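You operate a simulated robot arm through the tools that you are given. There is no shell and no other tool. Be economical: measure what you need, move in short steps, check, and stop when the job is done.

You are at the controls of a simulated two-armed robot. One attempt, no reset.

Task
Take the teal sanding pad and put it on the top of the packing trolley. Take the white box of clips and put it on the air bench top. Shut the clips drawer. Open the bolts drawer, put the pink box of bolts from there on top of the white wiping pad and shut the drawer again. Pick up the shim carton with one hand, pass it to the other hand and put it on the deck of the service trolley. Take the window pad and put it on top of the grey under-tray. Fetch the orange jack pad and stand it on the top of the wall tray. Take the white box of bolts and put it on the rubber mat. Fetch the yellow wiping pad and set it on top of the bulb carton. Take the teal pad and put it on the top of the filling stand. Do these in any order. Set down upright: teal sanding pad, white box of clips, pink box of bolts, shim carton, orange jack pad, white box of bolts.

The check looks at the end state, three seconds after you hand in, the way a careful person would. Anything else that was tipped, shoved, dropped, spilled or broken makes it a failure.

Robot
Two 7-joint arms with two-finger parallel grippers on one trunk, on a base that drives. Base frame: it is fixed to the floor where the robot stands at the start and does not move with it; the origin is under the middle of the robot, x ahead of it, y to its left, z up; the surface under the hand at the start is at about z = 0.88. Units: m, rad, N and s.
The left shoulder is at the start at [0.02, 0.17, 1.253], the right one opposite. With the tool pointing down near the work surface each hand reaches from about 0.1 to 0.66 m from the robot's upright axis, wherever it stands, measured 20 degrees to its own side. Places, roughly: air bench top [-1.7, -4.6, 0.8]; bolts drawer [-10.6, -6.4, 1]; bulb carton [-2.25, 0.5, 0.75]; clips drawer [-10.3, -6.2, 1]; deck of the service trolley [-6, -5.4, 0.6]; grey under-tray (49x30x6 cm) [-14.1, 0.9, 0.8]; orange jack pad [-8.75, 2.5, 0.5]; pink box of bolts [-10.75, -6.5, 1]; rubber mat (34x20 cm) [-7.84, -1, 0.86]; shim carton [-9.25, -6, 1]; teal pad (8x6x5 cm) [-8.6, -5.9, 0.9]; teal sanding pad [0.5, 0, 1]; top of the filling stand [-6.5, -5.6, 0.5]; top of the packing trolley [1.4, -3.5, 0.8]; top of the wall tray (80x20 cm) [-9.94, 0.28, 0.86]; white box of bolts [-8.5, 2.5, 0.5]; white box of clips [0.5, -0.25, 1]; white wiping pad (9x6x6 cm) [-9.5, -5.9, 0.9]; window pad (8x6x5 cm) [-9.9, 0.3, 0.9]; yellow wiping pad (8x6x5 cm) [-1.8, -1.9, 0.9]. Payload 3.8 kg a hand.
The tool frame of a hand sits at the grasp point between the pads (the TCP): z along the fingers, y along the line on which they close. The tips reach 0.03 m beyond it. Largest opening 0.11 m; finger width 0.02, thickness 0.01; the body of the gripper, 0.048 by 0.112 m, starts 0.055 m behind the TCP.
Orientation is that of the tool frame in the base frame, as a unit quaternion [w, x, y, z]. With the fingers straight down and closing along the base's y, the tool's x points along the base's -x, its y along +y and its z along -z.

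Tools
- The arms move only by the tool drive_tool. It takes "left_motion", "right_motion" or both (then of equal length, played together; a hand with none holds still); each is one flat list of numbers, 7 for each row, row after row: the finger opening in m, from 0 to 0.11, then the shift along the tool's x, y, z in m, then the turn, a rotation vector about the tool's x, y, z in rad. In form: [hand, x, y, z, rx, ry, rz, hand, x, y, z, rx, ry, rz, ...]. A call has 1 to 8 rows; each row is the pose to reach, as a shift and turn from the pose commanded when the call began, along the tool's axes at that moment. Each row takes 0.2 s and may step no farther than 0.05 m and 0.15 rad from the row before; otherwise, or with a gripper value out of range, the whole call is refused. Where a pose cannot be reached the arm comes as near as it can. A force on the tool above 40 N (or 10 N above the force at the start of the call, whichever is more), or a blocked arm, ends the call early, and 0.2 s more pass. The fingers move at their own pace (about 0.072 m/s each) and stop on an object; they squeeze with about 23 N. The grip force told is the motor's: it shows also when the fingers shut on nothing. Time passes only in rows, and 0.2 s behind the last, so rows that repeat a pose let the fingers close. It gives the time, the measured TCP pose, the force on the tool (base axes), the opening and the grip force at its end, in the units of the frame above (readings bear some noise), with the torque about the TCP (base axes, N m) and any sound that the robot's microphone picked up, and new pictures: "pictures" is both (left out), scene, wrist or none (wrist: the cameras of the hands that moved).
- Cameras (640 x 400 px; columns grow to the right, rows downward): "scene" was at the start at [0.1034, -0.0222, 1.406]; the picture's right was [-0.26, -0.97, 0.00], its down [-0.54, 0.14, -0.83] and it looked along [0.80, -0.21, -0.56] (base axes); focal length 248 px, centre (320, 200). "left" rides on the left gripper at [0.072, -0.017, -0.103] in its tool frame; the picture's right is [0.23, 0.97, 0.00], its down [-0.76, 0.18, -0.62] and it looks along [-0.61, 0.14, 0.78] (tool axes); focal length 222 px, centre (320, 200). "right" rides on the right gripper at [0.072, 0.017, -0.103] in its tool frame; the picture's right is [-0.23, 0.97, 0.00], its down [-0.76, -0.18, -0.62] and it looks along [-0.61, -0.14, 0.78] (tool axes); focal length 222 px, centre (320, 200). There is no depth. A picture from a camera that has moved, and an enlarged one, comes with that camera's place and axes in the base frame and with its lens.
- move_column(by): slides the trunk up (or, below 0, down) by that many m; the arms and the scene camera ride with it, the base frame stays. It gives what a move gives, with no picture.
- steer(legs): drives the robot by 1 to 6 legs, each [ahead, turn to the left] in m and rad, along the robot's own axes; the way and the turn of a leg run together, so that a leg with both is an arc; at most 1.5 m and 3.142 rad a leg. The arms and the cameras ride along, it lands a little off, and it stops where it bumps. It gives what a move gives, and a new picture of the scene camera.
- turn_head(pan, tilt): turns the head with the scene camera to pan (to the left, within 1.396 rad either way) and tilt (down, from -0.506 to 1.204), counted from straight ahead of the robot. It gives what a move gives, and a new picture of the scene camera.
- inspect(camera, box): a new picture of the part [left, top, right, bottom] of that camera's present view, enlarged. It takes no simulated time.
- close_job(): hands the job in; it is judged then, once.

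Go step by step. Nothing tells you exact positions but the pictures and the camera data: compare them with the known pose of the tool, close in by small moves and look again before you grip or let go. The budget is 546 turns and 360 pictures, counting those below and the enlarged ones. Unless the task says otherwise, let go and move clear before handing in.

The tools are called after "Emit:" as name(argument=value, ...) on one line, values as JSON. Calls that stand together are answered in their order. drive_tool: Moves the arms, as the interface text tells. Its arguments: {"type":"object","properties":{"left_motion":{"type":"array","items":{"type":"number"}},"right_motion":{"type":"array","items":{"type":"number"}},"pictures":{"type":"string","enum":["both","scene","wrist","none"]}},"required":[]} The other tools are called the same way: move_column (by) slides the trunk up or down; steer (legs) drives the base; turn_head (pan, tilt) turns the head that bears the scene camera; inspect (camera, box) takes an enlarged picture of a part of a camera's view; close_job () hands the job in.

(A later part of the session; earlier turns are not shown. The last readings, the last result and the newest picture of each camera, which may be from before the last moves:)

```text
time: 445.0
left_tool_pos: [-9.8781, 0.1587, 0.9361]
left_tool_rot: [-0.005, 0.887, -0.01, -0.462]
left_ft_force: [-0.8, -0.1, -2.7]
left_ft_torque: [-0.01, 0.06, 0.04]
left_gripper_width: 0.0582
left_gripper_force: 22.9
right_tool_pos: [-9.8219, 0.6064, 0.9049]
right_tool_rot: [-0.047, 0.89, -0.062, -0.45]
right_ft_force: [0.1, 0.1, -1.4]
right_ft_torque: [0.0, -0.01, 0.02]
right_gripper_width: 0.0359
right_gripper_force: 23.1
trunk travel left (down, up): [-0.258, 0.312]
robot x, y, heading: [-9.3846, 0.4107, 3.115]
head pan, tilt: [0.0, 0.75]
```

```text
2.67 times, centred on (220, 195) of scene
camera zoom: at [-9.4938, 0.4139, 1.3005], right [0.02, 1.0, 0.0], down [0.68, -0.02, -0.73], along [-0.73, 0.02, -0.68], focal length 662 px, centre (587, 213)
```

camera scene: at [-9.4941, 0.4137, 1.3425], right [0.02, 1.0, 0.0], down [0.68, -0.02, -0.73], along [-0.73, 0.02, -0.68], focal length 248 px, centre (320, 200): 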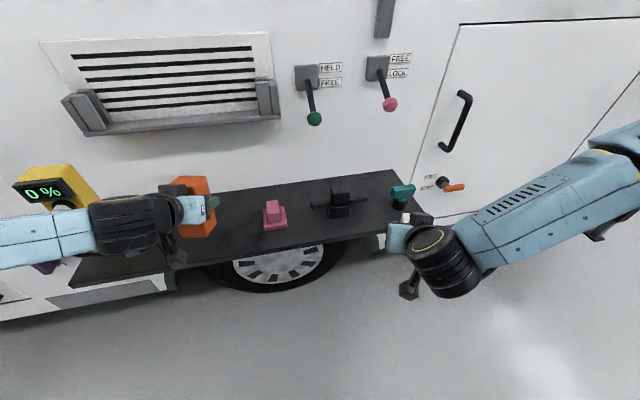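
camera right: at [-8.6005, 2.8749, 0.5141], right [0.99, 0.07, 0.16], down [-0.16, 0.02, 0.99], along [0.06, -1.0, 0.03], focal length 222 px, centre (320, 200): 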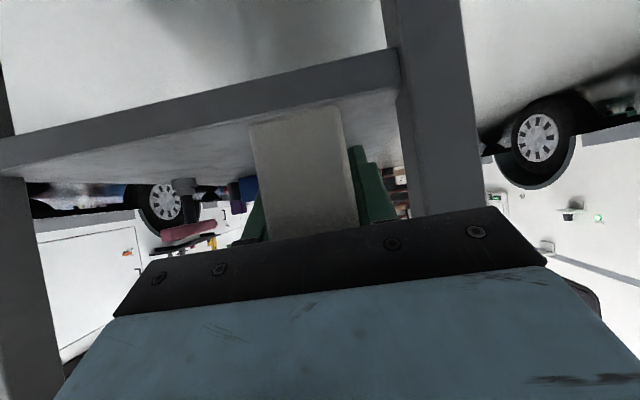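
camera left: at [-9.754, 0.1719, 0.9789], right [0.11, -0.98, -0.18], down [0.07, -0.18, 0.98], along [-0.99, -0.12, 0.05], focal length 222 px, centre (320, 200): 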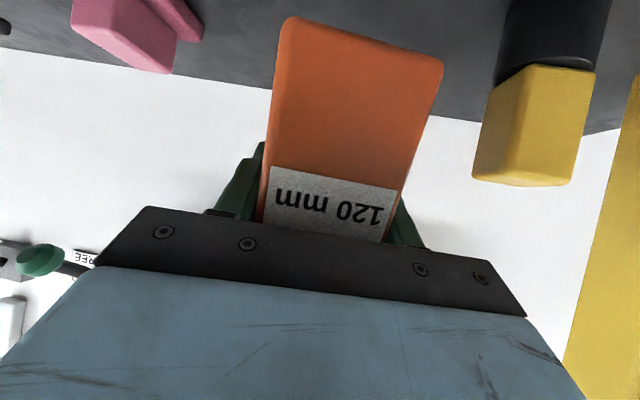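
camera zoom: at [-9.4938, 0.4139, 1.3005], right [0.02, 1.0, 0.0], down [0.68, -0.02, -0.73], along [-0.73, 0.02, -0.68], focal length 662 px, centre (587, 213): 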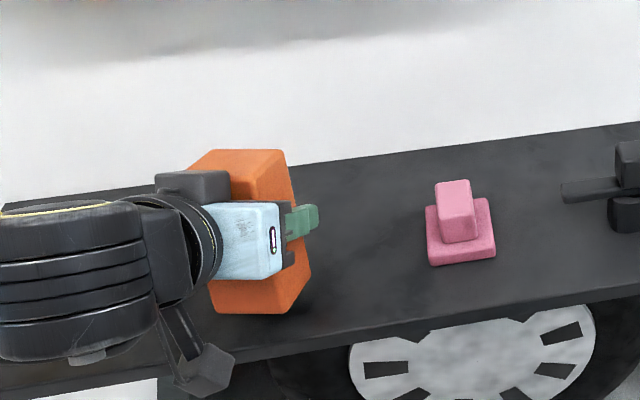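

Emit:
move_column(by=-0.006)

Emit:
move_column(by=-0.005)

```text
time: 445.6
left_tool_pos: [-9.8779, 0.157, 0.931]
left_tool_rot: [-0.005, 0.887, -0.011, -0.462]
left_ft_force: [0.0, 0.0, -2.5]
left_ft_torque: [-0.01, 0.02, 0.0]
left_gripper_width: 0.0578
left_gripper_force: 23.1
right_tool_pos: [-9.8228, 0.6067, 0.899]
right_tool_rot: [-0.047, 0.89, -0.063, -0.449]
right_ft_force: [0.3, -0.2, -1.3]
right_ft_torque: [0.01, 0.01, 0.04]
right_gripper_width: 0.0358
right_gripper_force: 22.6
trunk travel left (down, up): [-0.252, 0.318]
robot x, y, heading: [-9.3875, 0.4111, 3.116]
head pan, tilt: [0.0, 0.75]
```

```text
time: 446.1
left_tool_pos: [-9.8778, 0.1584, 0.9279]
left_tool_rot: [-0.005, 0.886, -0.011, -0.464]
left_ft_force: [0.0, -0.7, 4.6]
left_ft_torque: [0.21, 0.05, 0.02]
left_gripper_width: 0.0581
left_gripper_force: 22.7
right_tool_pos: [-9.822, 0.6074, 0.894]
right_tool_rot: [-0.048, 0.89, -0.063, -0.45]
right_ft_force: [-0.4, 0.8, -0.9]
right_ft_torque: [0.0, 0.01, 0.0]
right_gripper_width: 0.0357
right_gripper_force: 23.2
trunk travel left (down, up): [-0.247, 0.323]
robot x, y, heading: [-9.3862, 0.4087, 3.116]
head pan, tilt: [0.0, 0.75]
```

Contact. Release and back the robot straight off.

Emit:
drive_tool(left_motion=[0.095, 0, 0, 0, 0, 0, 0, 0.095, 0, 0, 0, 0, 0, 0, 0.095, 0, 0, 0, 0, 0, 0], pictures="wrist")

Emit:
steer(legs=[[-0.2, 0]])

```text
time: 446.9
left_tool_pos: [-9.8788, 0.1581, 0.9265]
left_tool_rot: [-0.004, 0.887, -0.01, -0.462]
left_ft_force: [0.9, 0.6, 0.8]
left_ft_torque: [0.04, 0.03, 0.0]
left_gripper_width: 0.095
left_gripper_force: 0.0
right_tool_pos: [-9.8226, 0.6074, 0.8934]
right_tool_rot: [-0.048, 0.889, -0.063, -0.45]
right_ft_force: [0.5, 1.5, -0.9]
right_ft_torque: [-0.03, -0.02, -0.01]
right_gripper_width: 0.0355
right_gripper_force: 22.8
trunk travel left (down, up): [-0.247, 0.323]
robot x, y, heading: [-9.3817, 0.4148, 3.113]
head pan, tilt: [0.0, 0.75]
camera left: at [-9.7534, 0.1722, 0.9262], right [0.11, -0.98, -0.18], down [0.07, -0.18, 0.98], along [-0.99, -0.12, 0.05], focal length 222 px, centre (320, 200)
```

left: 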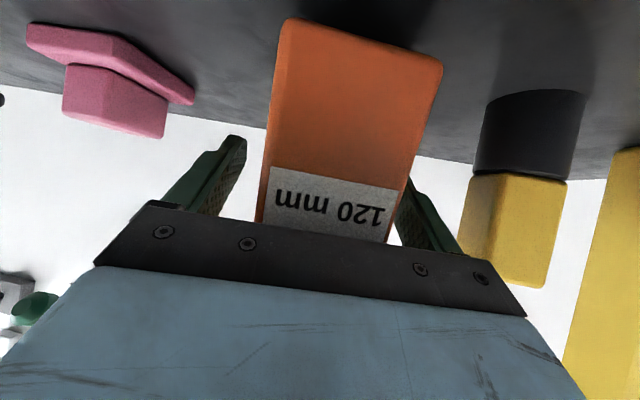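

```text
time: 448.5
left_tool_pos: [-9.679, 0.1542, 0.9258]
left_tool_rot: [-0.005, 0.887, -0.012, -0.462]
left_ft_force: [1.0, -0.1, 0.2]
left_ft_torque: [0.01, 0.01, -0.01]
left_gripper_width: 0.095
left_gripper_force: 0.1
right_tool_pos: [-9.6214, 0.6039, 0.8932]
right_tool_rot: [-0.049, 0.889, -0.066, -0.45]
right_ft_force: [0.2, 0.5, -0.3]
right_ft_torque: [0.0, -0.01, 0.01]
right_gripper_width: 0.0356
right_gripper_force: 23.1
trunk travel left (down, up): [-0.247, 0.323]
robot x, y, heading: [-9.1866, 0.4086, 3.113]
head pan, tilt: [0.0, 0.75]
camera scene: at [-9.2936, 0.4092, 1.2896], right [0.03, 1.0, 0.0], down [0.68, -0.02, -0.73], along [-0.73, 0.02, -0.68], focal length 248 px, centre (320, 200)
```

scene: 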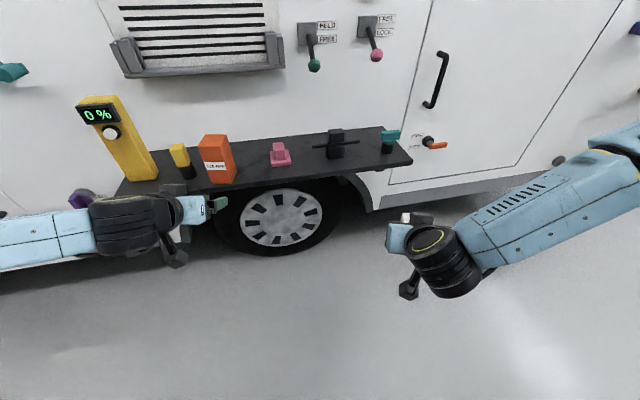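

Jack pad is standing on the tray. Now use the left hand for the pink window pad at [-9.935, 0.309]: yaw to match the tray and steepen the tilt.

Emit:
drive_tool(left_motion=[0.08, -0.022, -0.035, 0.0196, -0.039, 0.05, -0.028, 0.08, -0.044, -0.07, 0.0392, -0.079, 0.1, -0.055, 0.08, -0.066, -0.105, 0.0588, -0.118, 0.15, -0.083, 0.08, -0.088, -0.14, 0.0784, -0.158, 0.2, -0.11, 0.08, -0.11, -0.176, 0.098, -0.197, 0.25, -0.138])

```text
time: 449.7
left_tool_pos: [-9.8171, 0.3337, 0.9575]
left_tool_rot: [0.052, 0.933, 0.093, -0.345]
left_ft_force: [0.3, 0.1, 0.8]
left_ft_torque: [-0.03, 0.0, 0.0]
left_gripper_width: 0.0801
left_gripper_force: 0.1
right_tool_pos: [-9.6223, 0.6033, 0.8919]
right_tool_rot: [-0.047, 0.89, -0.065, -0.449]
right_ft_force: [-1.0, 0.4, -0.5]
right_ft_torque: [-0.04, 0.02, -0.01]
right_gripper_width: 0.0358
right_gripper_force: 23.2
trunk travel left (down, up): [-0.247, 0.323]
robot x, y, heading: [-9.1871, 0.4075, 3.118]
head pan, tilt: [0.0, 0.75]
camera scene: at [-9.2947, 0.4105, 1.2895], right [0.03, 1.0, 0.0], down [0.68, -0.02, -0.73], along [-0.73, 0.02, -0.68], focal length 248 px, centre (320, 200)
camera left: at [-9.7027, 0.3777, 0.9895], right [0.37, -0.92, -0.12], down [-0.14, -0.18, 0.97], along [-0.92, -0.35, -0.19], focal length 222 px, centre (320, 200)
```

scene: 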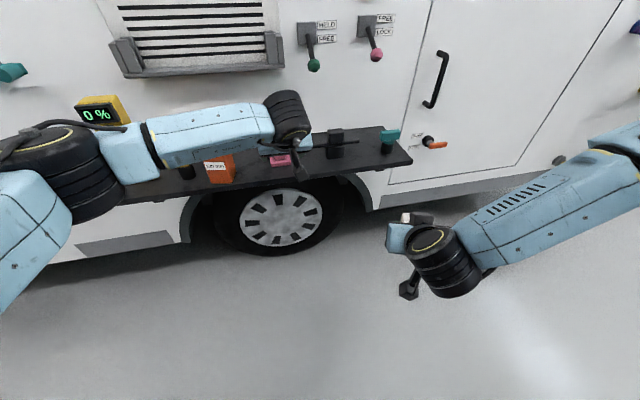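
left: 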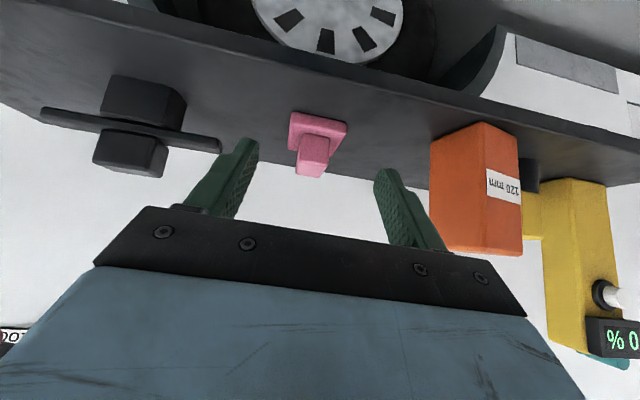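

Pad is centred and aligned between the fingers. Advance and grip its handle.

Emit:
drive_tool(left_motion=[0.07, -0.02, 0, 0.0372, 0, 0, 0, 0.07, -0.04, 0, 0.0744, 0, 0, 0, 0.07, -0.0597, 0.001, 0.1117, 0, 0, 0, 0, -0.0597, 0.001, 0.1117, 0, 0, 0, 0, -0.0597, 0.001, 0.1117, 0, 0, 0, 0, -0.0597, 0.001, 0.1117, 0, 0, 0], pictures="wrist")

```text
time: 451.1
left_tool_pos: [-9.9245, 0.3053, 0.9106]
left_tool_rot: [0.051, 0.932, 0.093, -0.346]
left_ft_force: [-0.5, 0.6, 2.3]
left_ft_torque: [0.08, 0.02, -0.01]
left_gripper_width: 0.0316
left_gripper_force: 23.1
left hand out of reach, approached as far as the arm can: row 3, 4, 5, 6
right_tool_pos: [-9.6227, 0.6043, 0.894]
right_tool_rot: [-0.049, 0.889, -0.065, -0.45]
right_ft_force: [-0.1, 0.3, -1.5]
right_ft_torque: [-0.02, 0.02, 0.01]
right_gripper_width: 0.036
right_gripper_force: 23.3
trunk travel left (down, up): [-0.247, 0.323]
robot x, y, heading: [-9.1842, 0.4059, 3.114]
head pan, tilt: [0.0, 0.75]
camera left: at [-9.8099, 0.3483, 0.9413], right [0.37, -0.92, -0.12], down [-0.13, -0.18, 0.97], along [-0.92, -0.35, -0.19], focal length 222 px, centre (320, 200)
```

left: 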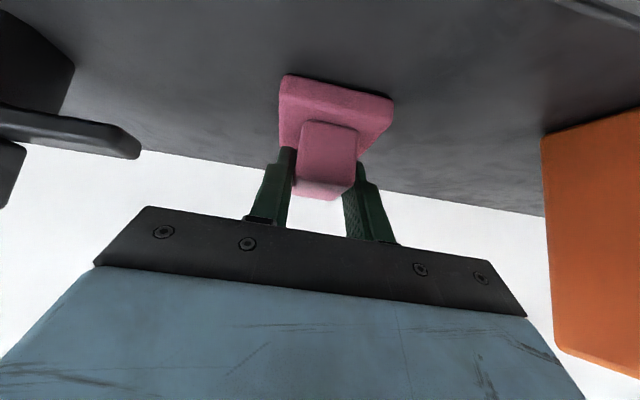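

Window pad gripped. Lift and retract it from the tray.

Emit:
drive_tool(left_motion=[0, -0.026, 0, -0.03, 0, 0, 0, 0, -0.0457, 0, -0.053, 0, 0, 0, 0, -0.012, 0.009, -0.0815, 0, 0, 0, 0, 0.021, 0.019, -0.11, 0, 0, 0, 0, 0.055, 0.028, -0.1385, 0, 0, 0, 0, 0.0885, 0.038, -0.167, 0, 0, 0])

```text
time: 452.5
left_tool_pos: [-9.7434, 0.307, 0.9816]
left_tool_rot: [0.052, 0.932, 0.095, -0.346]
left_ft_force: [-0.7, -0.2, -0.7]
left_ft_torque: [0.0, 0.01, -0.02]
left_gripper_width: 0.0314
left_gripper_force: 22.8
right_tool_pos: [-9.6215, 0.6029, 0.8936]
right_tool_rot: [-0.049, 0.889, -0.065, -0.45]
right_ft_force: [0.3, 0.0, -0.9]
right_ft_torque: [-0.01, -0.02, 0.01]
right_gripper_width: 0.0357
right_gripper_force: 22.5
trunk travel left (down, up): [-0.247, 0.323]
robot x, y, heading: [-9.1872, 0.4079, 3.115]
head pan, tilt: [0.0, 0.75]
camera scene: at [-9.2941, 0.4091, 1.2896], right [0.03, 1.0, 0.0], down [0.68, -0.02, -0.73], along [-0.73, 0.02, -0.68], focal length 248 px, centre (320, 200)
camera left: at [-9.63, 0.3495, 1.0126], right [0.37, -0.92, -0.12], down [-0.13, -0.18, 0.97], along [-0.92, -0.35, -0.19], focal length 222 px, centre (320, 200)
```

scene: 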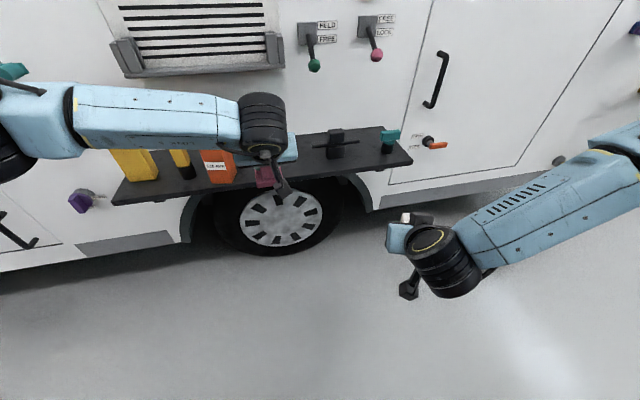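
left: 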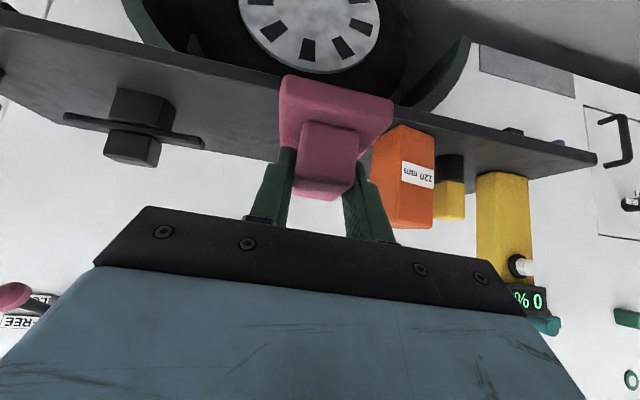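

Emit:
move_column(by=0.2)

Emit:
steer(legs=[[-0.1, 0], [0, 1.6], [1.25, 0], [0, 1.57]])

Emit:
turn_head(pan=0.0, tilt=0.65)

```text
time: 454.7
left_tool_pos: [-9.7449, 0.3076, 1.1805]
left_tool_rot: [0.051, 0.933, 0.093, -0.345]
left_ft_force: [-0.1, 0.6, -0.5]
left_ft_torque: [0.04, 0.0, 0.0]
left_gripper_width: 0.0312
left_gripper_force: 23.3
right_tool_pos: [-9.6218, 0.603, 1.0923]
right_tool_rot: [-0.049, 0.889, -0.065, -0.45]
right_ft_force: [-0.2, 0.1, -1.3]
right_ft_torque: [0.01, -0.02, -0.01]
right_gripper_width: 0.0356
right_gripper_force: 23.0
trunk travel left (down, up): [-0.447, 0.123]
robot x, y, heading: [-9.1875, 0.4027, 3.111]
head pan, tilt: [0.0, 0.75]
```

```text
time: 469.5
left_tool_pos: [-8.5649, -0.7539, 1.1802]
left_tool_rot: [0.344, -0.101, 0.932, 0.055]
left_ft_force: [0.0, 0.9, -0.2]
left_ft_torque: [0.0, 0.01, 0.02]
left_gripper_width: 0.0313
left_gripper_force: 23.1
right_tool_pos: [-8.6813, -1.0526, 1.0932]
right_tool_rot: [0.451, 0.058, 0.89, -0.045]
right_ft_force: [-0.1, -0.2, 0.2]
right_ft_torque: [0.0, 0.01, 0.02]
right_gripper_width: 0.0357
right_gripper_force: 23.2
trunk travel left (down, up): [-0.447, 0.123]
robot x, y, heading: [-9.1184, -0.8627, -0.009]
head pan, tilt: [0.0, 0.75]
camera scene: at [-9.0192, -0.8633, 1.4895], right [-0.01, -1.0, 0.0], down [-0.68, 0.01, -0.73], along [0.73, -0.01, -0.68], focal length 248 px, centre (320, 200)
```

scene: 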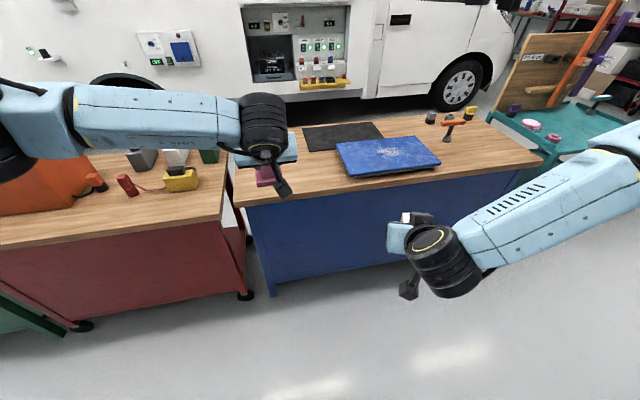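

```text
time: 470.2
left_tool_pos: [-8.5654, -0.753, 1.1819]
left_tool_rot: [0.345, -0.101, 0.932, 0.054]
left_ft_force: [0.4, 0.2, 0.2]
left_ft_torque: [0.03, 0.05, -0.01]
left_gripper_width: 0.0313
left_gripper_force: 22.9
right_tool_pos: [-8.6816, -1.0528, 1.0926]
right_tool_rot: [0.45, 0.057, 0.89, -0.044]
right_ft_force: [0.6, -0.2, -1.6]
right_ft_torque: [0.0, -0.02, 0.0]
right_gripper_width: 0.0355
right_gripper_force: 23.0
trunk travel left (down, up): [-0.447, 0.123]
robot x, y, heading: [-9.1231, -0.8624, -0.01]
head pan, tilt: [0.0, 0.649]
camera scene: at [-9.0153, -0.8635, 1.4981], right [-0.01, -1.0, 0.0], down [-0.6, 0.01, -0.8], along [0.8, -0.01, -0.6], focal length 248 px, centre (320, 200)
```

scene: 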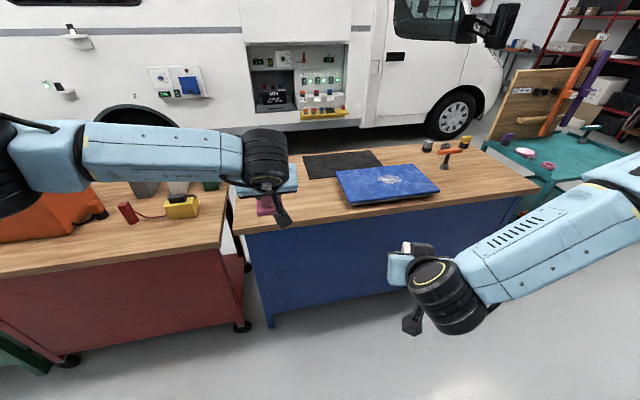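

The black rubber mat is at about [-7.85, -1.0] behind the blue folded sheet. I'll roll up to the bench.

Emit:
steer(legs=[[0.55, 0]])

```text
time: 473.3
left_tool_pos: [-8.0136, -0.7673, 1.181]
left_tool_rot: [0.346, -0.097, 0.932, 0.053]
left_ft_force: [1.2, -0.5, -0.6]
left_ft_torque: [0.0, -0.01, 0.02]
left_gripper_width: 0.0314
left_gripper_force: 23.0
right_tool_pos: [-8.1334, -1.0655, 1.0934]
right_tool_rot: [0.45, 0.062, 0.89, -0.047]
right_ft_force: [0.8, 0.0, -0.6]
right_ft_torque: [0.01, 0.0, 0.02]
right_gripper_width: 0.0358
right_gripper_force: 22.9
trunk travel left (down, up): [-0.447, 0.123]
robot x, y, heading: [-8.5711, -0.8724, -0.022]
head pan, tilt: [0.0, 0.649]
camera scene: at [-8.4652, -0.8728, 1.4981], right [-0.02, -1.0, 0.0], down [-0.6, 0.01, -0.8], along [0.8, -0.02, -0.6], focal length 248 px, centre (320, 200)
```

scene: 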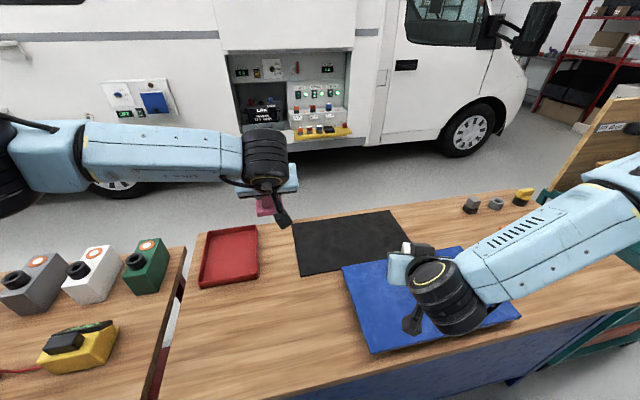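

Emit:
drive_tool(right_motion=[0, -0.001, 0.022, 0.04, 0, 0, 0, 0, -0.003, 0.045, 0.08, 0, 0, 0, 0, -0.004, 0.067, 0.12, 0, 0, 0, 0, -0.0055, 0.09, 0.16, 0, 0, 0, 0, -0.007, 0.112, 0.2, 0, 0, 0, 0, -0.008, 0.135, 0.24, 0, 0, 0, 0, -0.0096, 0.157, 0.2815, 0, 0, 0])

```text
time: 474.9
left_tool_pos: [-8.0145, -0.7643, 1.1813]
left_tool_rot: [0.345, -0.098, 0.932, 0.052]
left_ft_force: [0.0, 0.5, 0.0]
left_ft_torque: [0.0, -0.02, 0.02]
left_gripper_width: 0.0313
left_gripper_force: 23.3
right_tool_pos: [-7.8896, -0.9512, 0.9424]
right_tool_rot: [0.45, 0.06, 0.89, -0.047]
right_ft_force: [0.7, -0.7, 0.1]
right_ft_torque: [0.02, 0.06, 0.04]
right_gripper_width: 0.0358
right_gripper_force: 23.0
right hand out of reach, approached as far as the arm can: row 7
trunk travel left (down, up): [-0.447, 0.123]
robot x, y, heading: [-8.5735, -0.8666, -0.018]
head pan, tilt: [0.0, 0.649]
camera scene: at [-8.4668, -0.8692, 1.4984], right [-0.02, -1.0, 0.0], down [-0.6, 0.01, -0.8], along [0.8, -0.02, -0.6], focal length 248 px, centre (320, 200)
camera right: at [-8.0113, -0.9154, 0.9434], right [0.28, 0.95, 0.15], down [-0.07, -0.14, 0.99], along [0.96, -0.29, 0.03], focal length 222 px, centre (320, 200)
```

scene: 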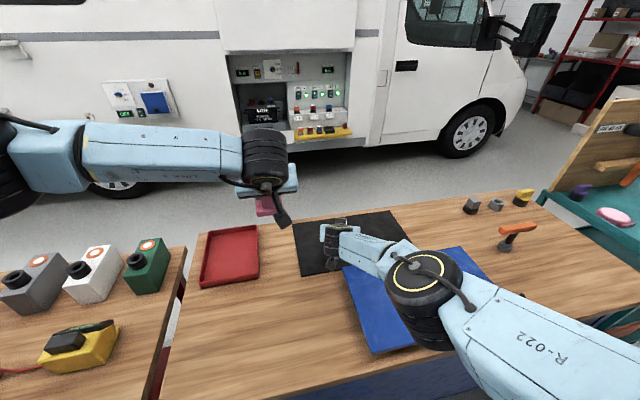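
right: 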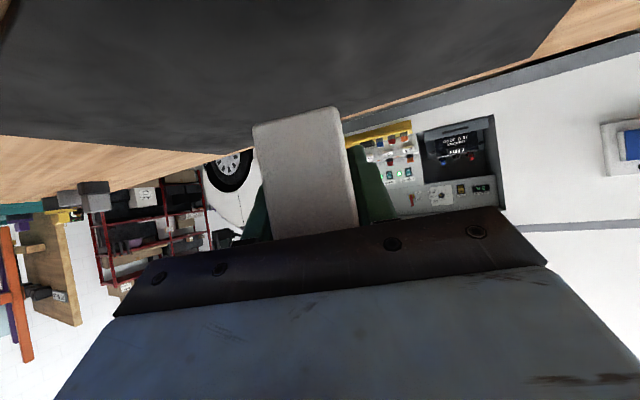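

The box is over the mat. Lowering with trunk steps, watching the force.

Emit:
move_column(by=-0.036)

Emit:
move_column(by=-0.006)

Emit:
move_column(by=-0.005)

```text
time: 475.7
left_tool_pos: [-8.0142, -0.7676, 1.1452]
left_tool_rot: [0.345, -0.099, 0.932, 0.053]
left_ft_force: [-0.8, 0.5, -1.1]
left_ft_torque: [0.01, 0.03, -0.05]
left_gripper_width: 0.0311
left_gripper_force: 22.7
right_tool_pos: [-7.8891, -0.9507, 0.9056]
right_tool_rot: [0.451, 0.061, 0.889, -0.047]
right_ft_force: [-0.7, -0.4, -1.5]
right_ft_torque: [0.01, -0.01, 0.01]
right_gripper_width: 0.0359
right_gripper_force: 22.8
trunk travel left (down, up): [-0.411, 0.159]
robot x, y, heading: [-8.5687, -0.8688, -0.019]
head pan, tilt: [0.0, 0.649]
```

```text
time: 476.3
left_tool_pos: [-8.0135, -0.769, 1.1384]
left_tool_rot: [0.345, -0.097, 0.932, 0.053]
left_ft_force: [0.3, 0.2, -0.3]
left_ft_torque: [0.02, -0.01, -0.03]
left_gripper_width: 0.0314
left_gripper_force: 23.0
right_tool_pos: [-7.8894, -0.9522, 0.8987]
right_tool_rot: [0.45, 0.062, 0.89, -0.048]
right_ft_force: [-0.2, -0.3, -1.1]
right_ft_torque: [0.04, -0.03, 0.01]
right_gripper_width: 0.0357
right_gripper_force: 23.1
trunk travel left (down, up): [-0.405, 0.165]
robot x, y, heading: [-8.5671, -0.8715, -0.019]
head pan, tilt: [0.0, 0.649]
```

```text
time: 476.8
left_tool_pos: [-8.0134, -0.7686, 1.1338]
left_tool_rot: [0.345, -0.097, 0.932, 0.053]
left_ft_force: [0.7, 0.0, -0.9]
left_ft_torque: [-0.02, -0.02, 0.02]
left_gripper_width: 0.0311
left_gripper_force: 22.6
right_tool_pos: [-7.8891, -0.9519, 0.8936]
right_tool_rot: [0.45, 0.061, 0.89, -0.047]
right_ft_force: [0.3, -0.8, -1.0]
right_ft_torque: [0.01, -0.01, 0.0]
right_gripper_width: 0.0358
right_gripper_force: 23.0
trunk travel left (down, up): [-0.4, 0.17]
robot x, y, heading: [-8.5693, -0.8691, -0.02]
head pan, tilt: [0.0, 0.649]
```

Emit:
move_column(by=-0.004)

Emit:
move_column(by=-0.004)

Emit:
inspect(camera="right", box=[160, 40, 480, 240])

```text
time: 477.4
left_tool_pos: [-8.0123, -0.768, 1.1303]
left_tool_rot: [0.345, -0.097, 0.932, 0.053]
left_ft_force: [-0.1, -0.1, 0.3]
left_ft_torque: [0.0, 0.0, 0.0]
left_gripper_width: 0.0315
left_gripper_force: 23.2
right_tool_pos: [-7.8895, -0.9519, 0.8889]
right_tool_rot: [0.451, 0.06, 0.89, -0.046]
right_ft_force: [-0.1, 0.1, -1.0]
right_ft_torque: [-0.02, 0.01, -0.01]
right_gripper_width: 0.0356
right_gripper_force: 23.2
trunk travel left (down, up): [-0.396, 0.174]
robot x, y, heading: [-8.5702, -0.8722, -0.019]
head pan, tilt: [0.0, 0.649]
```

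```text
time: 477.9
left_tool_pos: [-8.0144, -0.7679, 1.1262]
left_tool_rot: [0.346, -0.097, 0.932, 0.052]
left_ft_force: [0.1, -0.1, 0.5]
left_ft_torque: [0.0, 0.0, -0.02]
left_gripper_width: 0.0314
left_gripper_force: 23.2
right_tool_pos: [-7.8876, -0.9506, 0.8861]
right_tool_rot: [0.45, 0.061, 0.89, -0.046]
right_ft_force: [-0.5, -1.3, 2.1]
right_ft_torque: [0.06, -0.08, 0.03]
right_gripper_width: 0.0358
right_gripper_force: 23.5
trunk travel left (down, up): [-0.392, 0.178]
robot x, y, heading: [-8.5717, -0.8745, -0.024]
head pan, tilt: [0.0, 0.649]
```

```text
2.00 times, centred on (320, 140) of right
camera zoom: at [-8.0108, -0.9166, 0.8881], right [0.28, 0.95, 0.16], down [-0.08, -0.14, 0.99], along [0.96, -0.29, 0.03], focal length 444 px, centre (320, 320)
```

zoom: 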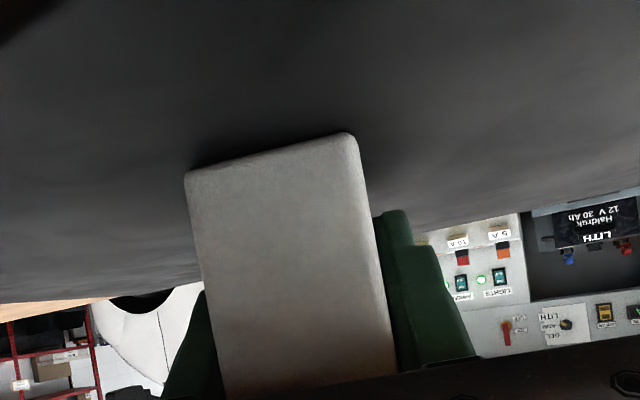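

Light contact. Release, raise a hair, and back the robot out straight.

Emit:
drive_tool(right_motion=[0.07, 0, 0, 0, 0, 0, 0, 0.07, 0, 0, 0, 0, 0, 0, 0.07, 0, 0, 0, 0, 0, 0], pictures="wrist")

Emit:
move_column(by=0.01)

Emit:
steer(legs=[[-0.3, 0]])

```text
time: 478.7
left_tool_pos: [-8.0147, -0.7673, 1.1257]
left_tool_rot: [0.345, -0.097, 0.932, 0.053]
left_ft_force: [0.3, -0.9, -1.0]
left_ft_torque: [-0.02, 0.0, 0.05]
left_gripper_width: 0.0315
left_gripper_force: 23.2
right_tool_pos: [-7.8882, -0.9508, 0.8866]
right_tool_rot: [0.45, 0.061, 0.89, -0.047]
right_ft_force: [0.0, 0.4, 0.2]
right_ft_torque: [-0.02, 0.05, 0.01]
right_gripper_width: 0.0702
right_gripper_force: 0.1
trunk travel left (down, up): [-0.392, 0.178]
robot x, y, heading: [-8.5733, -0.8706, -0.02]
head pan, tilt: [0.0, 0.649]
camera right: at [-8.011, -0.9167, 0.8873], right [0.28, 0.95, 0.16], down [-0.07, -0.14, 0.99], along [0.96, -0.29, 0.03], focal length 222 px, centre (320, 200)
```

right: 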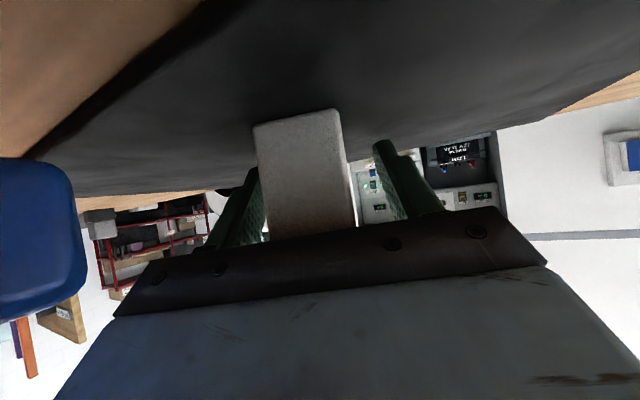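

```text
time: 479.3
left_tool_pos: [-8.014, -0.768, 1.1359]
left_tool_rot: [0.346, -0.097, 0.932, 0.053]
left_ft_force: [0.0, 0.4, -0.7]
left_ft_torque: [-0.01, 0.01, 0.01]
left_gripper_width: 0.0314
left_gripper_force: 23.0
right_tool_pos: [-7.8881, -0.9524, 0.896]
right_tool_rot: [0.45, 0.061, 0.89, -0.047]
right_ft_force: [0.0, -0.1, -0.2]
right_ft_torque: [-0.03, -0.01, -0.01]
right_gripper_width: 0.0701
right_gripper_force: 0.0
trunk travel left (down, up): [-0.402, 0.168]
robot x, y, heading: [-8.571, -0.8727, -0.02]
head pan, tilt: [0.0, 0.649]
```

```text
time: 480.6
left_tool_pos: [-8.1386, -0.765, 1.1386]
left_tool_rot: [0.347, -0.098, 0.931, 0.054]
left_ft_force: [-1.2, -0.9, -0.1]
left_ft_torque: [0.04, -0.04, 0.03]
left_gripper_width: 0.0315
left_gripper_force: 22.6
right_tool_pos: [-7.9989, -0.957, 0.9197]
right_tool_rot: [0.472, 0.055, 0.878, -0.054]
right_ft_force: [-0.9, 0.1, 0.4]
right_ft_torque: [0.0, -0.02, -0.01]
right_gripper_width: 0.0697
right_gripper_force: 0.0
trunk travel left (down, up): [-0.402, 0.168]
robot x, y, heading: [-8.6946, -0.8722, -0.016]
head pan, tilt: [0.0, 0.649]
stopped in leg 1: the force on the tool passed its limit at 111 N (the readings are from after the stop); the commanded pose is now the measured one
camera scene: at [-8.5919, -0.8705, 1.4536], right [-0.02, -1.0, 0.0], down [-0.6, 0.01, -0.8], along [0.8, -0.01, -0.6], focal length 248 px, centre (320, 200)
```

scene: 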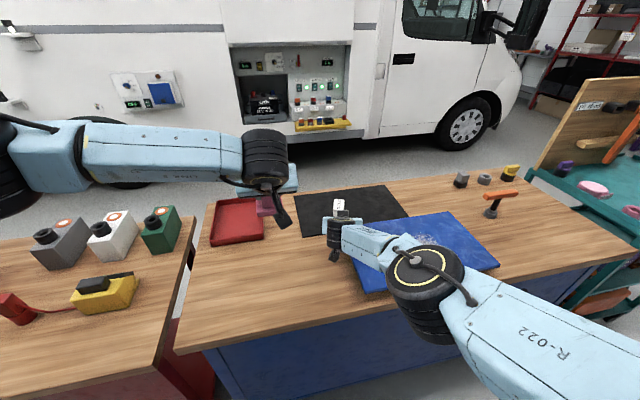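

The hand caught on something while backing (probably its camera on the blue item). Raise up first, then assess whether anything moved.

Emit:
move_column(by=0.1)

Emit:
drive_tool(right_motion=[0.07, -0.04, 0, -0.03, 0, 0, 0, 0.07, -0.08, 0, -0.06, 0, 0, 0], pictures="both")

```text
time: 481.9
left_tool_pos: [-8.1341, -0.7639, 1.2351]
left_tool_rot: [0.345, -0.098, 0.932, 0.053]
left_ft_force: [0.8, -0.6, -0.5]
left_ft_torque: [0.01, 0.01, 0.02]
left_gripper_width: 0.0315
left_gripper_force: 23.3
right_tool_pos: [-7.9957, -0.9569, 1.0171]
right_tool_rot: [0.469, 0.053, 0.88, -0.054]
right_ft_force: [-0.7, -0.4, 0.6]
right_ft_torque: [0.01, 0.03, 0.0]
right_gripper_width: 0.0701
right_gripper_force: 0.0
trunk travel left (down, up): [-0.502, 0.068]
robot x, y, heading: [-8.689, -0.8675, -0.021]
head pan, tilt: [0.0, 0.649]
```

```text
time: 482.5
left_tool_pos: [-8.1366, -0.7642, 1.2364]
left_tool_rot: [0.345, -0.099, 0.932, 0.053]
left_ft_force: [0.2, 0.1, -0.2]
left_ft_torque: [0.01, 0.02, 0.0]
left_gripper_width: 0.0317
left_gripper_force: 22.5
right_tool_pos: [-7.9993, -0.9513, 1.1158]
right_tool_rot: [0.469, 0.054, 0.88, -0.054]
right_ft_force: [-0.3, 0.6, 0.2]
right_ft_torque: [0.0, -0.01, 0.03]
right_gripper_width: 0.0702
right_gripper_force: 0.1
trunk travel left (down, up): [-0.502, 0.068]
robot x, y, heading: [-8.693, -0.8693, -0.02]
head pan, tilt: [0.0, 0.649]
camera scene: at [-8.5876, -0.869, 1.5532], right [-0.02, -1.0, 0.0], down [-0.6, 0.01, -0.8], along [0.8, -0.02, -0.6], focal length 248 px, centre (320, 200)
camera right: at [-8.122, -0.918, 1.1124], right [0.27, 0.95, 0.15], down [-0.12, -0.12, 0.99], along [0.96, -0.28, 0.08], focal length 222 px, centre (320, 200)
```

scene: 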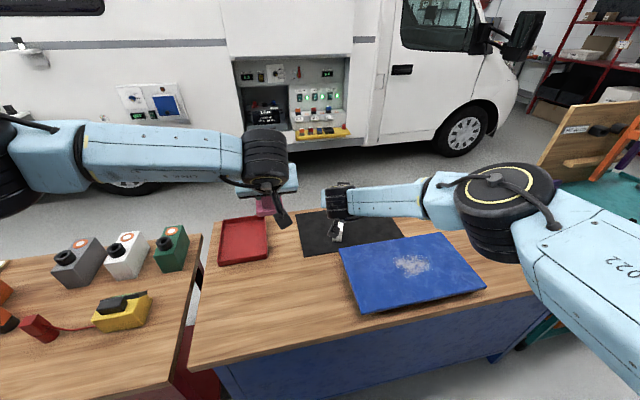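
right: 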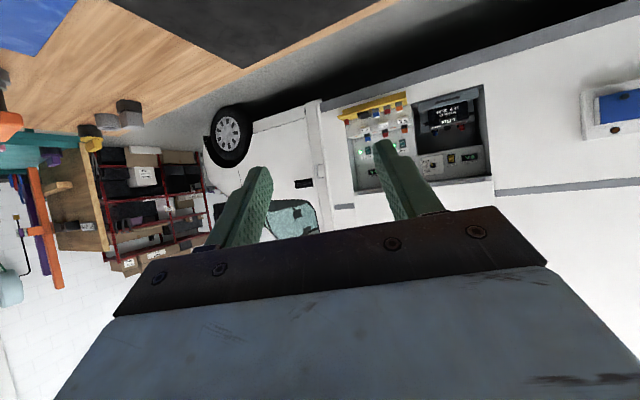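

Emit:
inspect(camera="scene", box=[290, 190, 410, 265])

```text
5.33 times, centred on (350, 228) of scene
camera zoom: at [-8.5876, -0.869, 1.5532], right [-0.02, -1.0, 0.0], down [-0.6, 0.01, -0.8], along [0.8, -0.02, -0.6], focal length 1325 px, centre (160, 53)
```

zoom: 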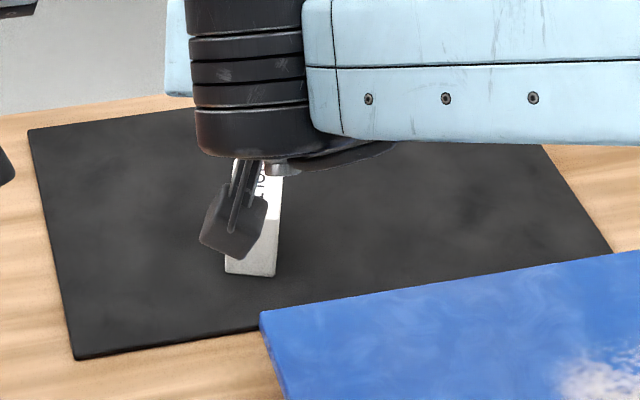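

The bolts box stands upright on the mat and nothing else moved noticeably. Now back off and head south, carrying the window pad.

Emit:
steer(legs=[[-0.3, 0], [0, -1.5], [1.2, 0]])

Emit:
turn_head(pan=0.0, tilt=0.4)

```text
time: 493.8
left_tool_pos: [-8.7077, -2.5881, 1.2365]
left_tool_rot: [0.294, 0.545, 0.762, -0.189]
left_ft_force: [0.0, -0.2, -1.0]
left_ft_torque: [-0.01, 0.02, -0.01]
left_gripper_width: 0.0312
left_gripper_force: 23.3
right_tool_pos: [-8.8794, -2.7449, 1.1156]
right_tool_rot: [0.316, 0.623, 0.624, -0.351]
right_ft_force: [-0.6, 0.1, -0.3]
right_ft_torque: [0.01, 0.02, -0.01]
right_gripper_width: 0.0698
right_gripper_force: 0.1
trunk travel left (down, up): [-0.502, 0.068]
robot x, y, heading: [-8.884, -2.0479, -1.468]
head pan, tilt: [0.0, 0.649]
camera scene: at [-8.8727, -2.1547, 1.5531], right [-0.99, -0.1, 0.0], down [-0.06, 0.6, -0.8], along [0.08, -0.79, -0.6], focal length 248 px, centre (320, 200)
```

scene: 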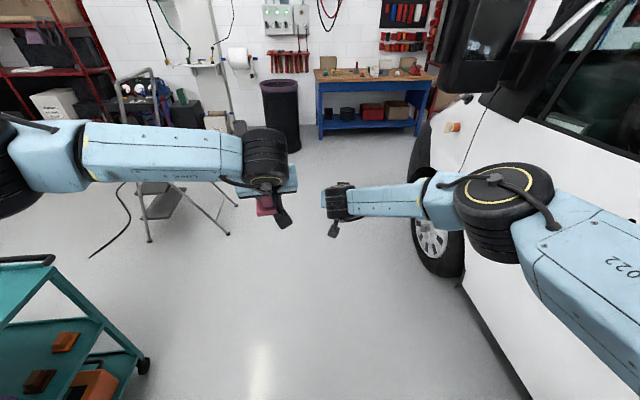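

```text
time: 494.6
left_tool_pos: [-8.7102, -2.5879, 1.2364]
left_tool_rot: [0.294, 0.544, 0.763, -0.189]
left_ft_force: [0.9, -0.7, -0.8]
left_ft_torque: [0.0, -0.02, -0.05]
left_gripper_width: 0.0312
left_gripper_force: 22.8
right_tool_pos: [-8.8789, -2.745, 1.1165]
right_tool_rot: [0.316, 0.623, 0.623, -0.352]
right_ft_force: [-0.7, 0.2, -0.1]
right_ft_torque: [-0.01, 0.01, 0.04]
right_gripper_width: 0.0702
right_gripper_force: 0.0
trunk travel left (down, up): [-0.502, 0.068]
robot x, y, heading: [-8.8817, -2.0453, -1.467]
head pan, tilt: [0.0, 0.4]
camera scene: at [-8.8721, -2.1604, 1.5756], right [-0.99, -0.1, 0.0], down [-0.04, 0.39, -0.92], along [0.1, -0.92, -0.39], focal length 248 px, centre (320, 200)
```

scene: 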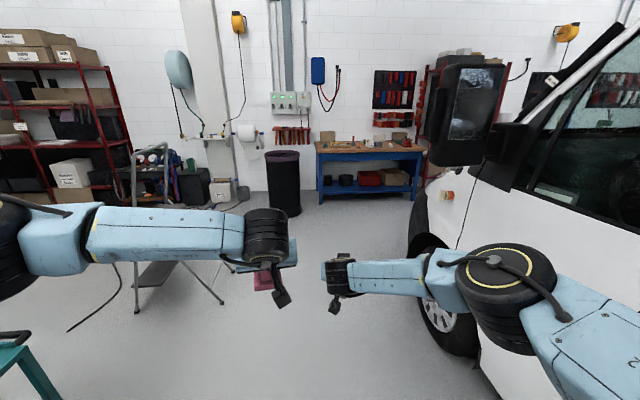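

Emit:
steer(legs=[[1.5, 0], [0.6, 0], [0, -1.4]])

```text
time: 508.2
left_tool_pos: [-9.1435, -4.3134, 1.2354]
left_tool_rot: [0.101, 0.91, 0.226, -0.334]
left_ft_force: [0.5, 0.5, -0.4]
left_ft_torque: [0.0, 0.0, 0.0]
left_gripper_width: 0.0314
left_gripper_force: 22.8
right_tool_pos: [-9.3272, -4.1697, 1.117]
right_tool_rot: [0.012, 0.879, 0.069, -0.471]
right_ft_force: [0.5, -0.1, 0.2]
right_ft_torque: [0.01, 0.02, 0.0]
right_gripper_width: 0.0703
right_gripper_force: 0.1
trunk travel left (down, up): [-0.502, 0.068]
robot x, y, heading: [-8.6395, -4.0593, -2.884]
head pan, tilt: [0.0, 0.4]
camera scene: at [-8.7506, -4.0886, 1.5756], right [-0.26, 0.97, 0.0], down [0.38, 0.1, -0.92], along [-0.89, -0.24, -0.39], focal length 248 px, centre (320, 200)
```

scene: 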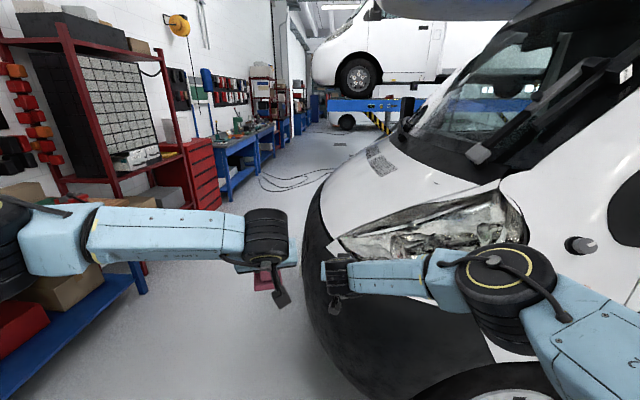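

Van 2's nose is close on the right; the bench with the pads/drawers is on the left (front edge y≈-5.85). I'll move to the middle of this aisle (y≈-5.15).

Emit:
steer(legs=[[0, 0.65], [1.4, 0], [0, -0.85]])

```text
time: 519.3
left_tool_pos: [-10.0361, -5.3022, 1.2363]
left_tool_rot: [0.059, 0.93, 0.116, -0.343]
left_ft_force: [-0.1, 0.7, -0.8]
left_ft_torque: [0.0, 0.0, 0.02]
left_gripper_width: 0.0318
left_gripper_force: 22.9
right_tool_pos: [-10.1782, -5.1199, 1.1153]
right_tool_rot: [-0.045, 0.881, -0.037, -0.469]
right_ft_force: [-1.3, -0.7, 0.6]
right_ft_torque: [-0.01, -0.03, -0.02]
right_gripper_width: 0.07
right_gripper_force: 0.1
trunk travel left (down, up): [-0.502, 0.068]
robot x, y, heading: [-9.4846, -5.179, -3.124]
head pan, tilt: [0.0, 0.4]
camera scene: at [-9.6007, -5.1789, 1.5756], right [-0.02, 1.0, 0.0], down [0.39, 0.01, -0.92], along [-0.92, -0.02, -0.39], focal length 248 px, centre (320, 200)
```

scene: 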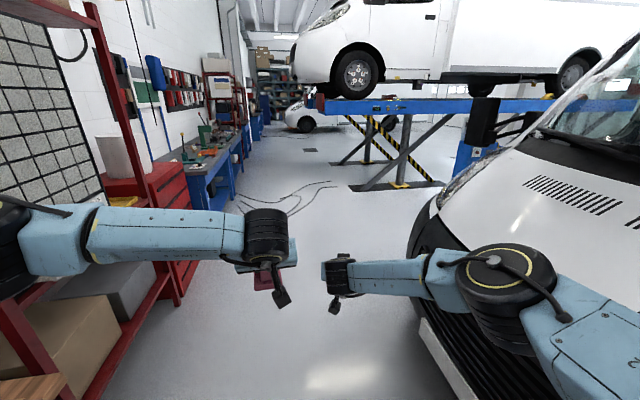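

Emit:
steer(legs=[[1.5, 0], [1.1, 0], [0, -1.4]])

```text
time: 535.3
left_tool_pos: [-12.2815, -4.7062, 1.2355]
left_tool_rot: [-0.173, 0.79, -0.503, -0.304]
left_ft_force: [0.1, 0.1, -0.2]
left_ft_torque: [0.01, 0.02, -0.02]
left_gripper_width: 0.0314
left_gripper_force: 23.0
right_tool_pos: [-12.1285, -4.5326, 1.1158]
right_tool_rot: [-0.334, 0.655, -0.59, -0.333]
right_ft_force: [0.1, -1.8, 0.0]
right_ft_torque: [0.03, 0.02, 0.01]
right_gripper_width: 0.0701
right_gripper_force: 0.0
trunk travel left (down, up): [-0.502, 0.068]
robot x, y, heading: [-12.0534, -5.2235, 1.78]
head pan, tilt: [0.0, 0.4]
camera scene: at [-12.0807, -5.1131, 1.5756], right [0.98, 0.21, 0.0], down [0.08, -0.38, -0.92], along [-0.19, 0.9, -0.39], focal length 248 px, centre (320, 200)
```

scene: 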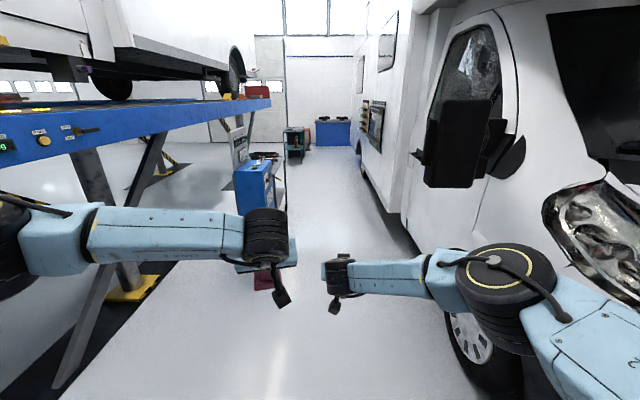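

The corridor between the lift and van 2 leads to the under-tray (near the dark trolley ahead). I'll lower the trunk so the elbows stay below the lift platform and mirrors, and drive north.

Emit:
move_column(by=-0.2)

Emit:
steer(legs=[[1.5, 0], [1.5, 0], [0, -0.1], [1.0, 0]])

```text
time: 537.4
left_tool_pos: [-12.2808, -4.7059, 1.0362]
left_tool_rot: [-0.173, 0.791, -0.503, -0.303]
left_ft_force: [0.7, -0.1, -0.5]
left_ft_torque: [-0.02, -0.01, -0.02]
left_gripper_width: 0.0313
left_gripper_force: 23.2
right_tool_pos: [-12.1293, -4.5309, 0.9166]
right_tool_rot: [-0.333, 0.656, -0.59, -0.333]
right_ft_force: [0.3, 0.6, 0.0]
right_ft_torque: [0.03, -0.04, -0.02]
right_gripper_width: 0.0698
right_gripper_force: 0.1
trunk travel left (down, up): [-0.302, 0.268]
robot x, y, heading: [-12.0571, -5.2217, 1.783]
head pan, tilt: [0.0, 0.4]
```

```text
time: 557.2
left_tool_pos: [-13.0208, -0.7711, 1.0366]
left_tool_rot: [-0.186, 0.768, -0.537, -0.295]
left_ft_force: [0.0, 0.2, -0.5]
left_ft_torque: [0.03, -0.03, -0.01]
left_gripper_width: 0.0316
left_gripper_force: 22.9
right_tool_pos: [-12.8551, -0.6103, 0.915]
right_tool_rot: [-0.348, 0.629, -0.617, -0.319]
right_ft_force: [-1.0, 0.1, 0.8]
right_ft_torque: [0.0, 0.0, 0.0]
right_gripper_width: 0.0699
right_gripper_force: 0.0
trunk travel left (down, up): [-0.302, 0.268]
robot x, y, heading: [-12.8443, -1.3101, 1.694]
head pan, tilt: [0.0, 0.4]
camera scene: at [-12.8562, -1.1935, 1.3756], right [0.99, 0.12, 0.0], down [0.05, -0.39, -0.92], along [-0.11, 0.91, -0.39], focal length 248 px, centre (320, 200)
```

scene: 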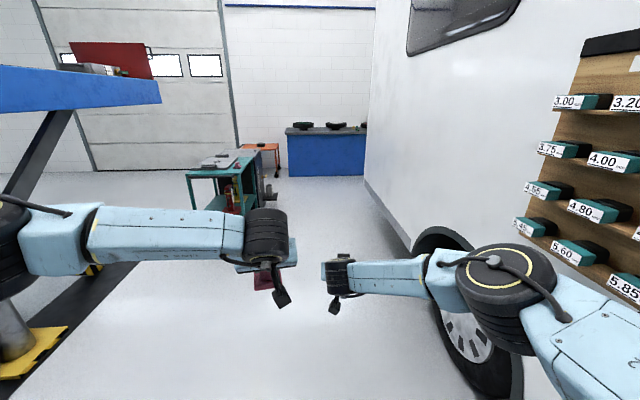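

Emit:
steer(legs=[[0, 0.24], [1.2, 0], [0, 0.3]])

Emit:
turn_head(pan=0.0, tilt=0.65)

```text
time: 565.2
left_tool_pos: [-13.7333, 0.1782, 1.0363]
left_tool_rot: [-0.096, 0.888, -0.3, -0.335]
left_ft_force: [0.4, 0.0, -0.1]
left_ft_torque: [0.02, 0.0, -0.03]
left_gripper_width: 0.0315
left_gripper_force: 23.2
right_tool_pos: [-13.6773, 0.4035, 0.9158]
right_tool_rot: [-0.244, 0.778, -0.415, -0.404]
right_ft_force: [0.5, 0.9, -0.4]
right_ft_torque: [0.04, 0.01, 0.0]
right_gripper_width: 0.07
right_gripper_force: 0.0
trunk travel left (down, up): [-0.302, 0.268]
robot x, y, heading: [-13.2887, -0.1738, 2.265]
head pan, tilt: [0.0, 0.4]
camera scene: at [-13.3654, -0.0871, 1.3756], right [0.77, 0.64, 0.0], down [0.25, -0.3, -0.92], along [-0.59, 0.71, -0.39], focal length 248 px, centre (320, 200)
```

scene: 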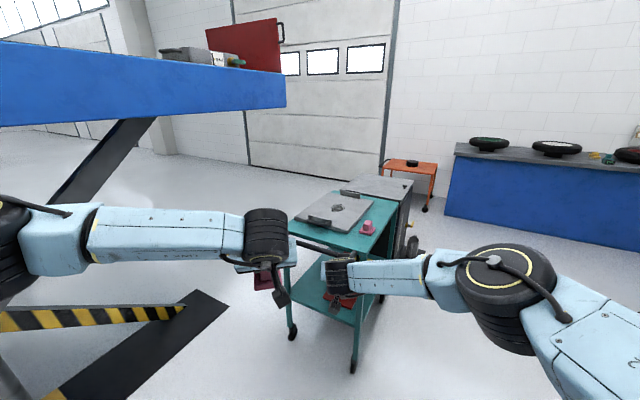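

```text
time: 566.0
left_tool_pos: [-13.7305, 0.1782, 1.0357]
left_tool_rot: [-0.096, 0.888, -0.299, -0.336]
left_ft_force: [0.4, -0.2, -0.8]
left_ft_torque: [-0.01, -0.01, -0.02]
left_gripper_width: 0.0316
left_gripper_force: 22.7
right_tool_pos: [-13.6776, 0.4046, 0.9154]
right_tool_rot: [-0.245, 0.777, -0.416, -0.404]
right_ft_force: [-0.5, -0.3, 0.8]
right_ft_torque: [0.03, 0.0, 0.02]
right_gripper_width: 0.0699
right_gripper_force: 0.2
trunk travel left (down, up): [-0.302, 0.268]
robot x, y, heading: [-13.2903, -0.1769, 2.262]
head pan, tilt: [0.0, 0.649]
camera scene: at [-13.3612, -0.0911, 1.3532], right [0.77, 0.64, 0.0], down [0.39, -0.47, -0.8], along [-0.51, 0.61, -0.6], focal length 248 px, centre (320, 200)
```

scene: 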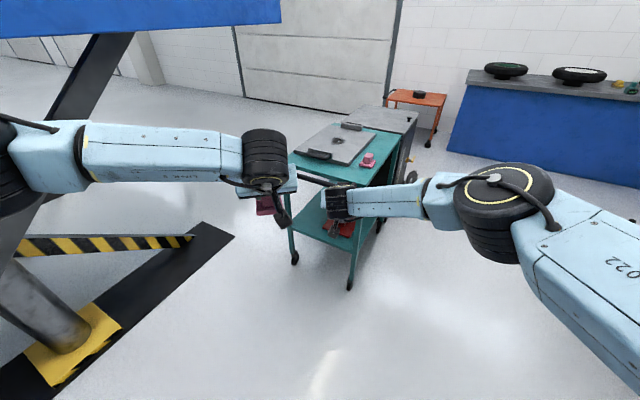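

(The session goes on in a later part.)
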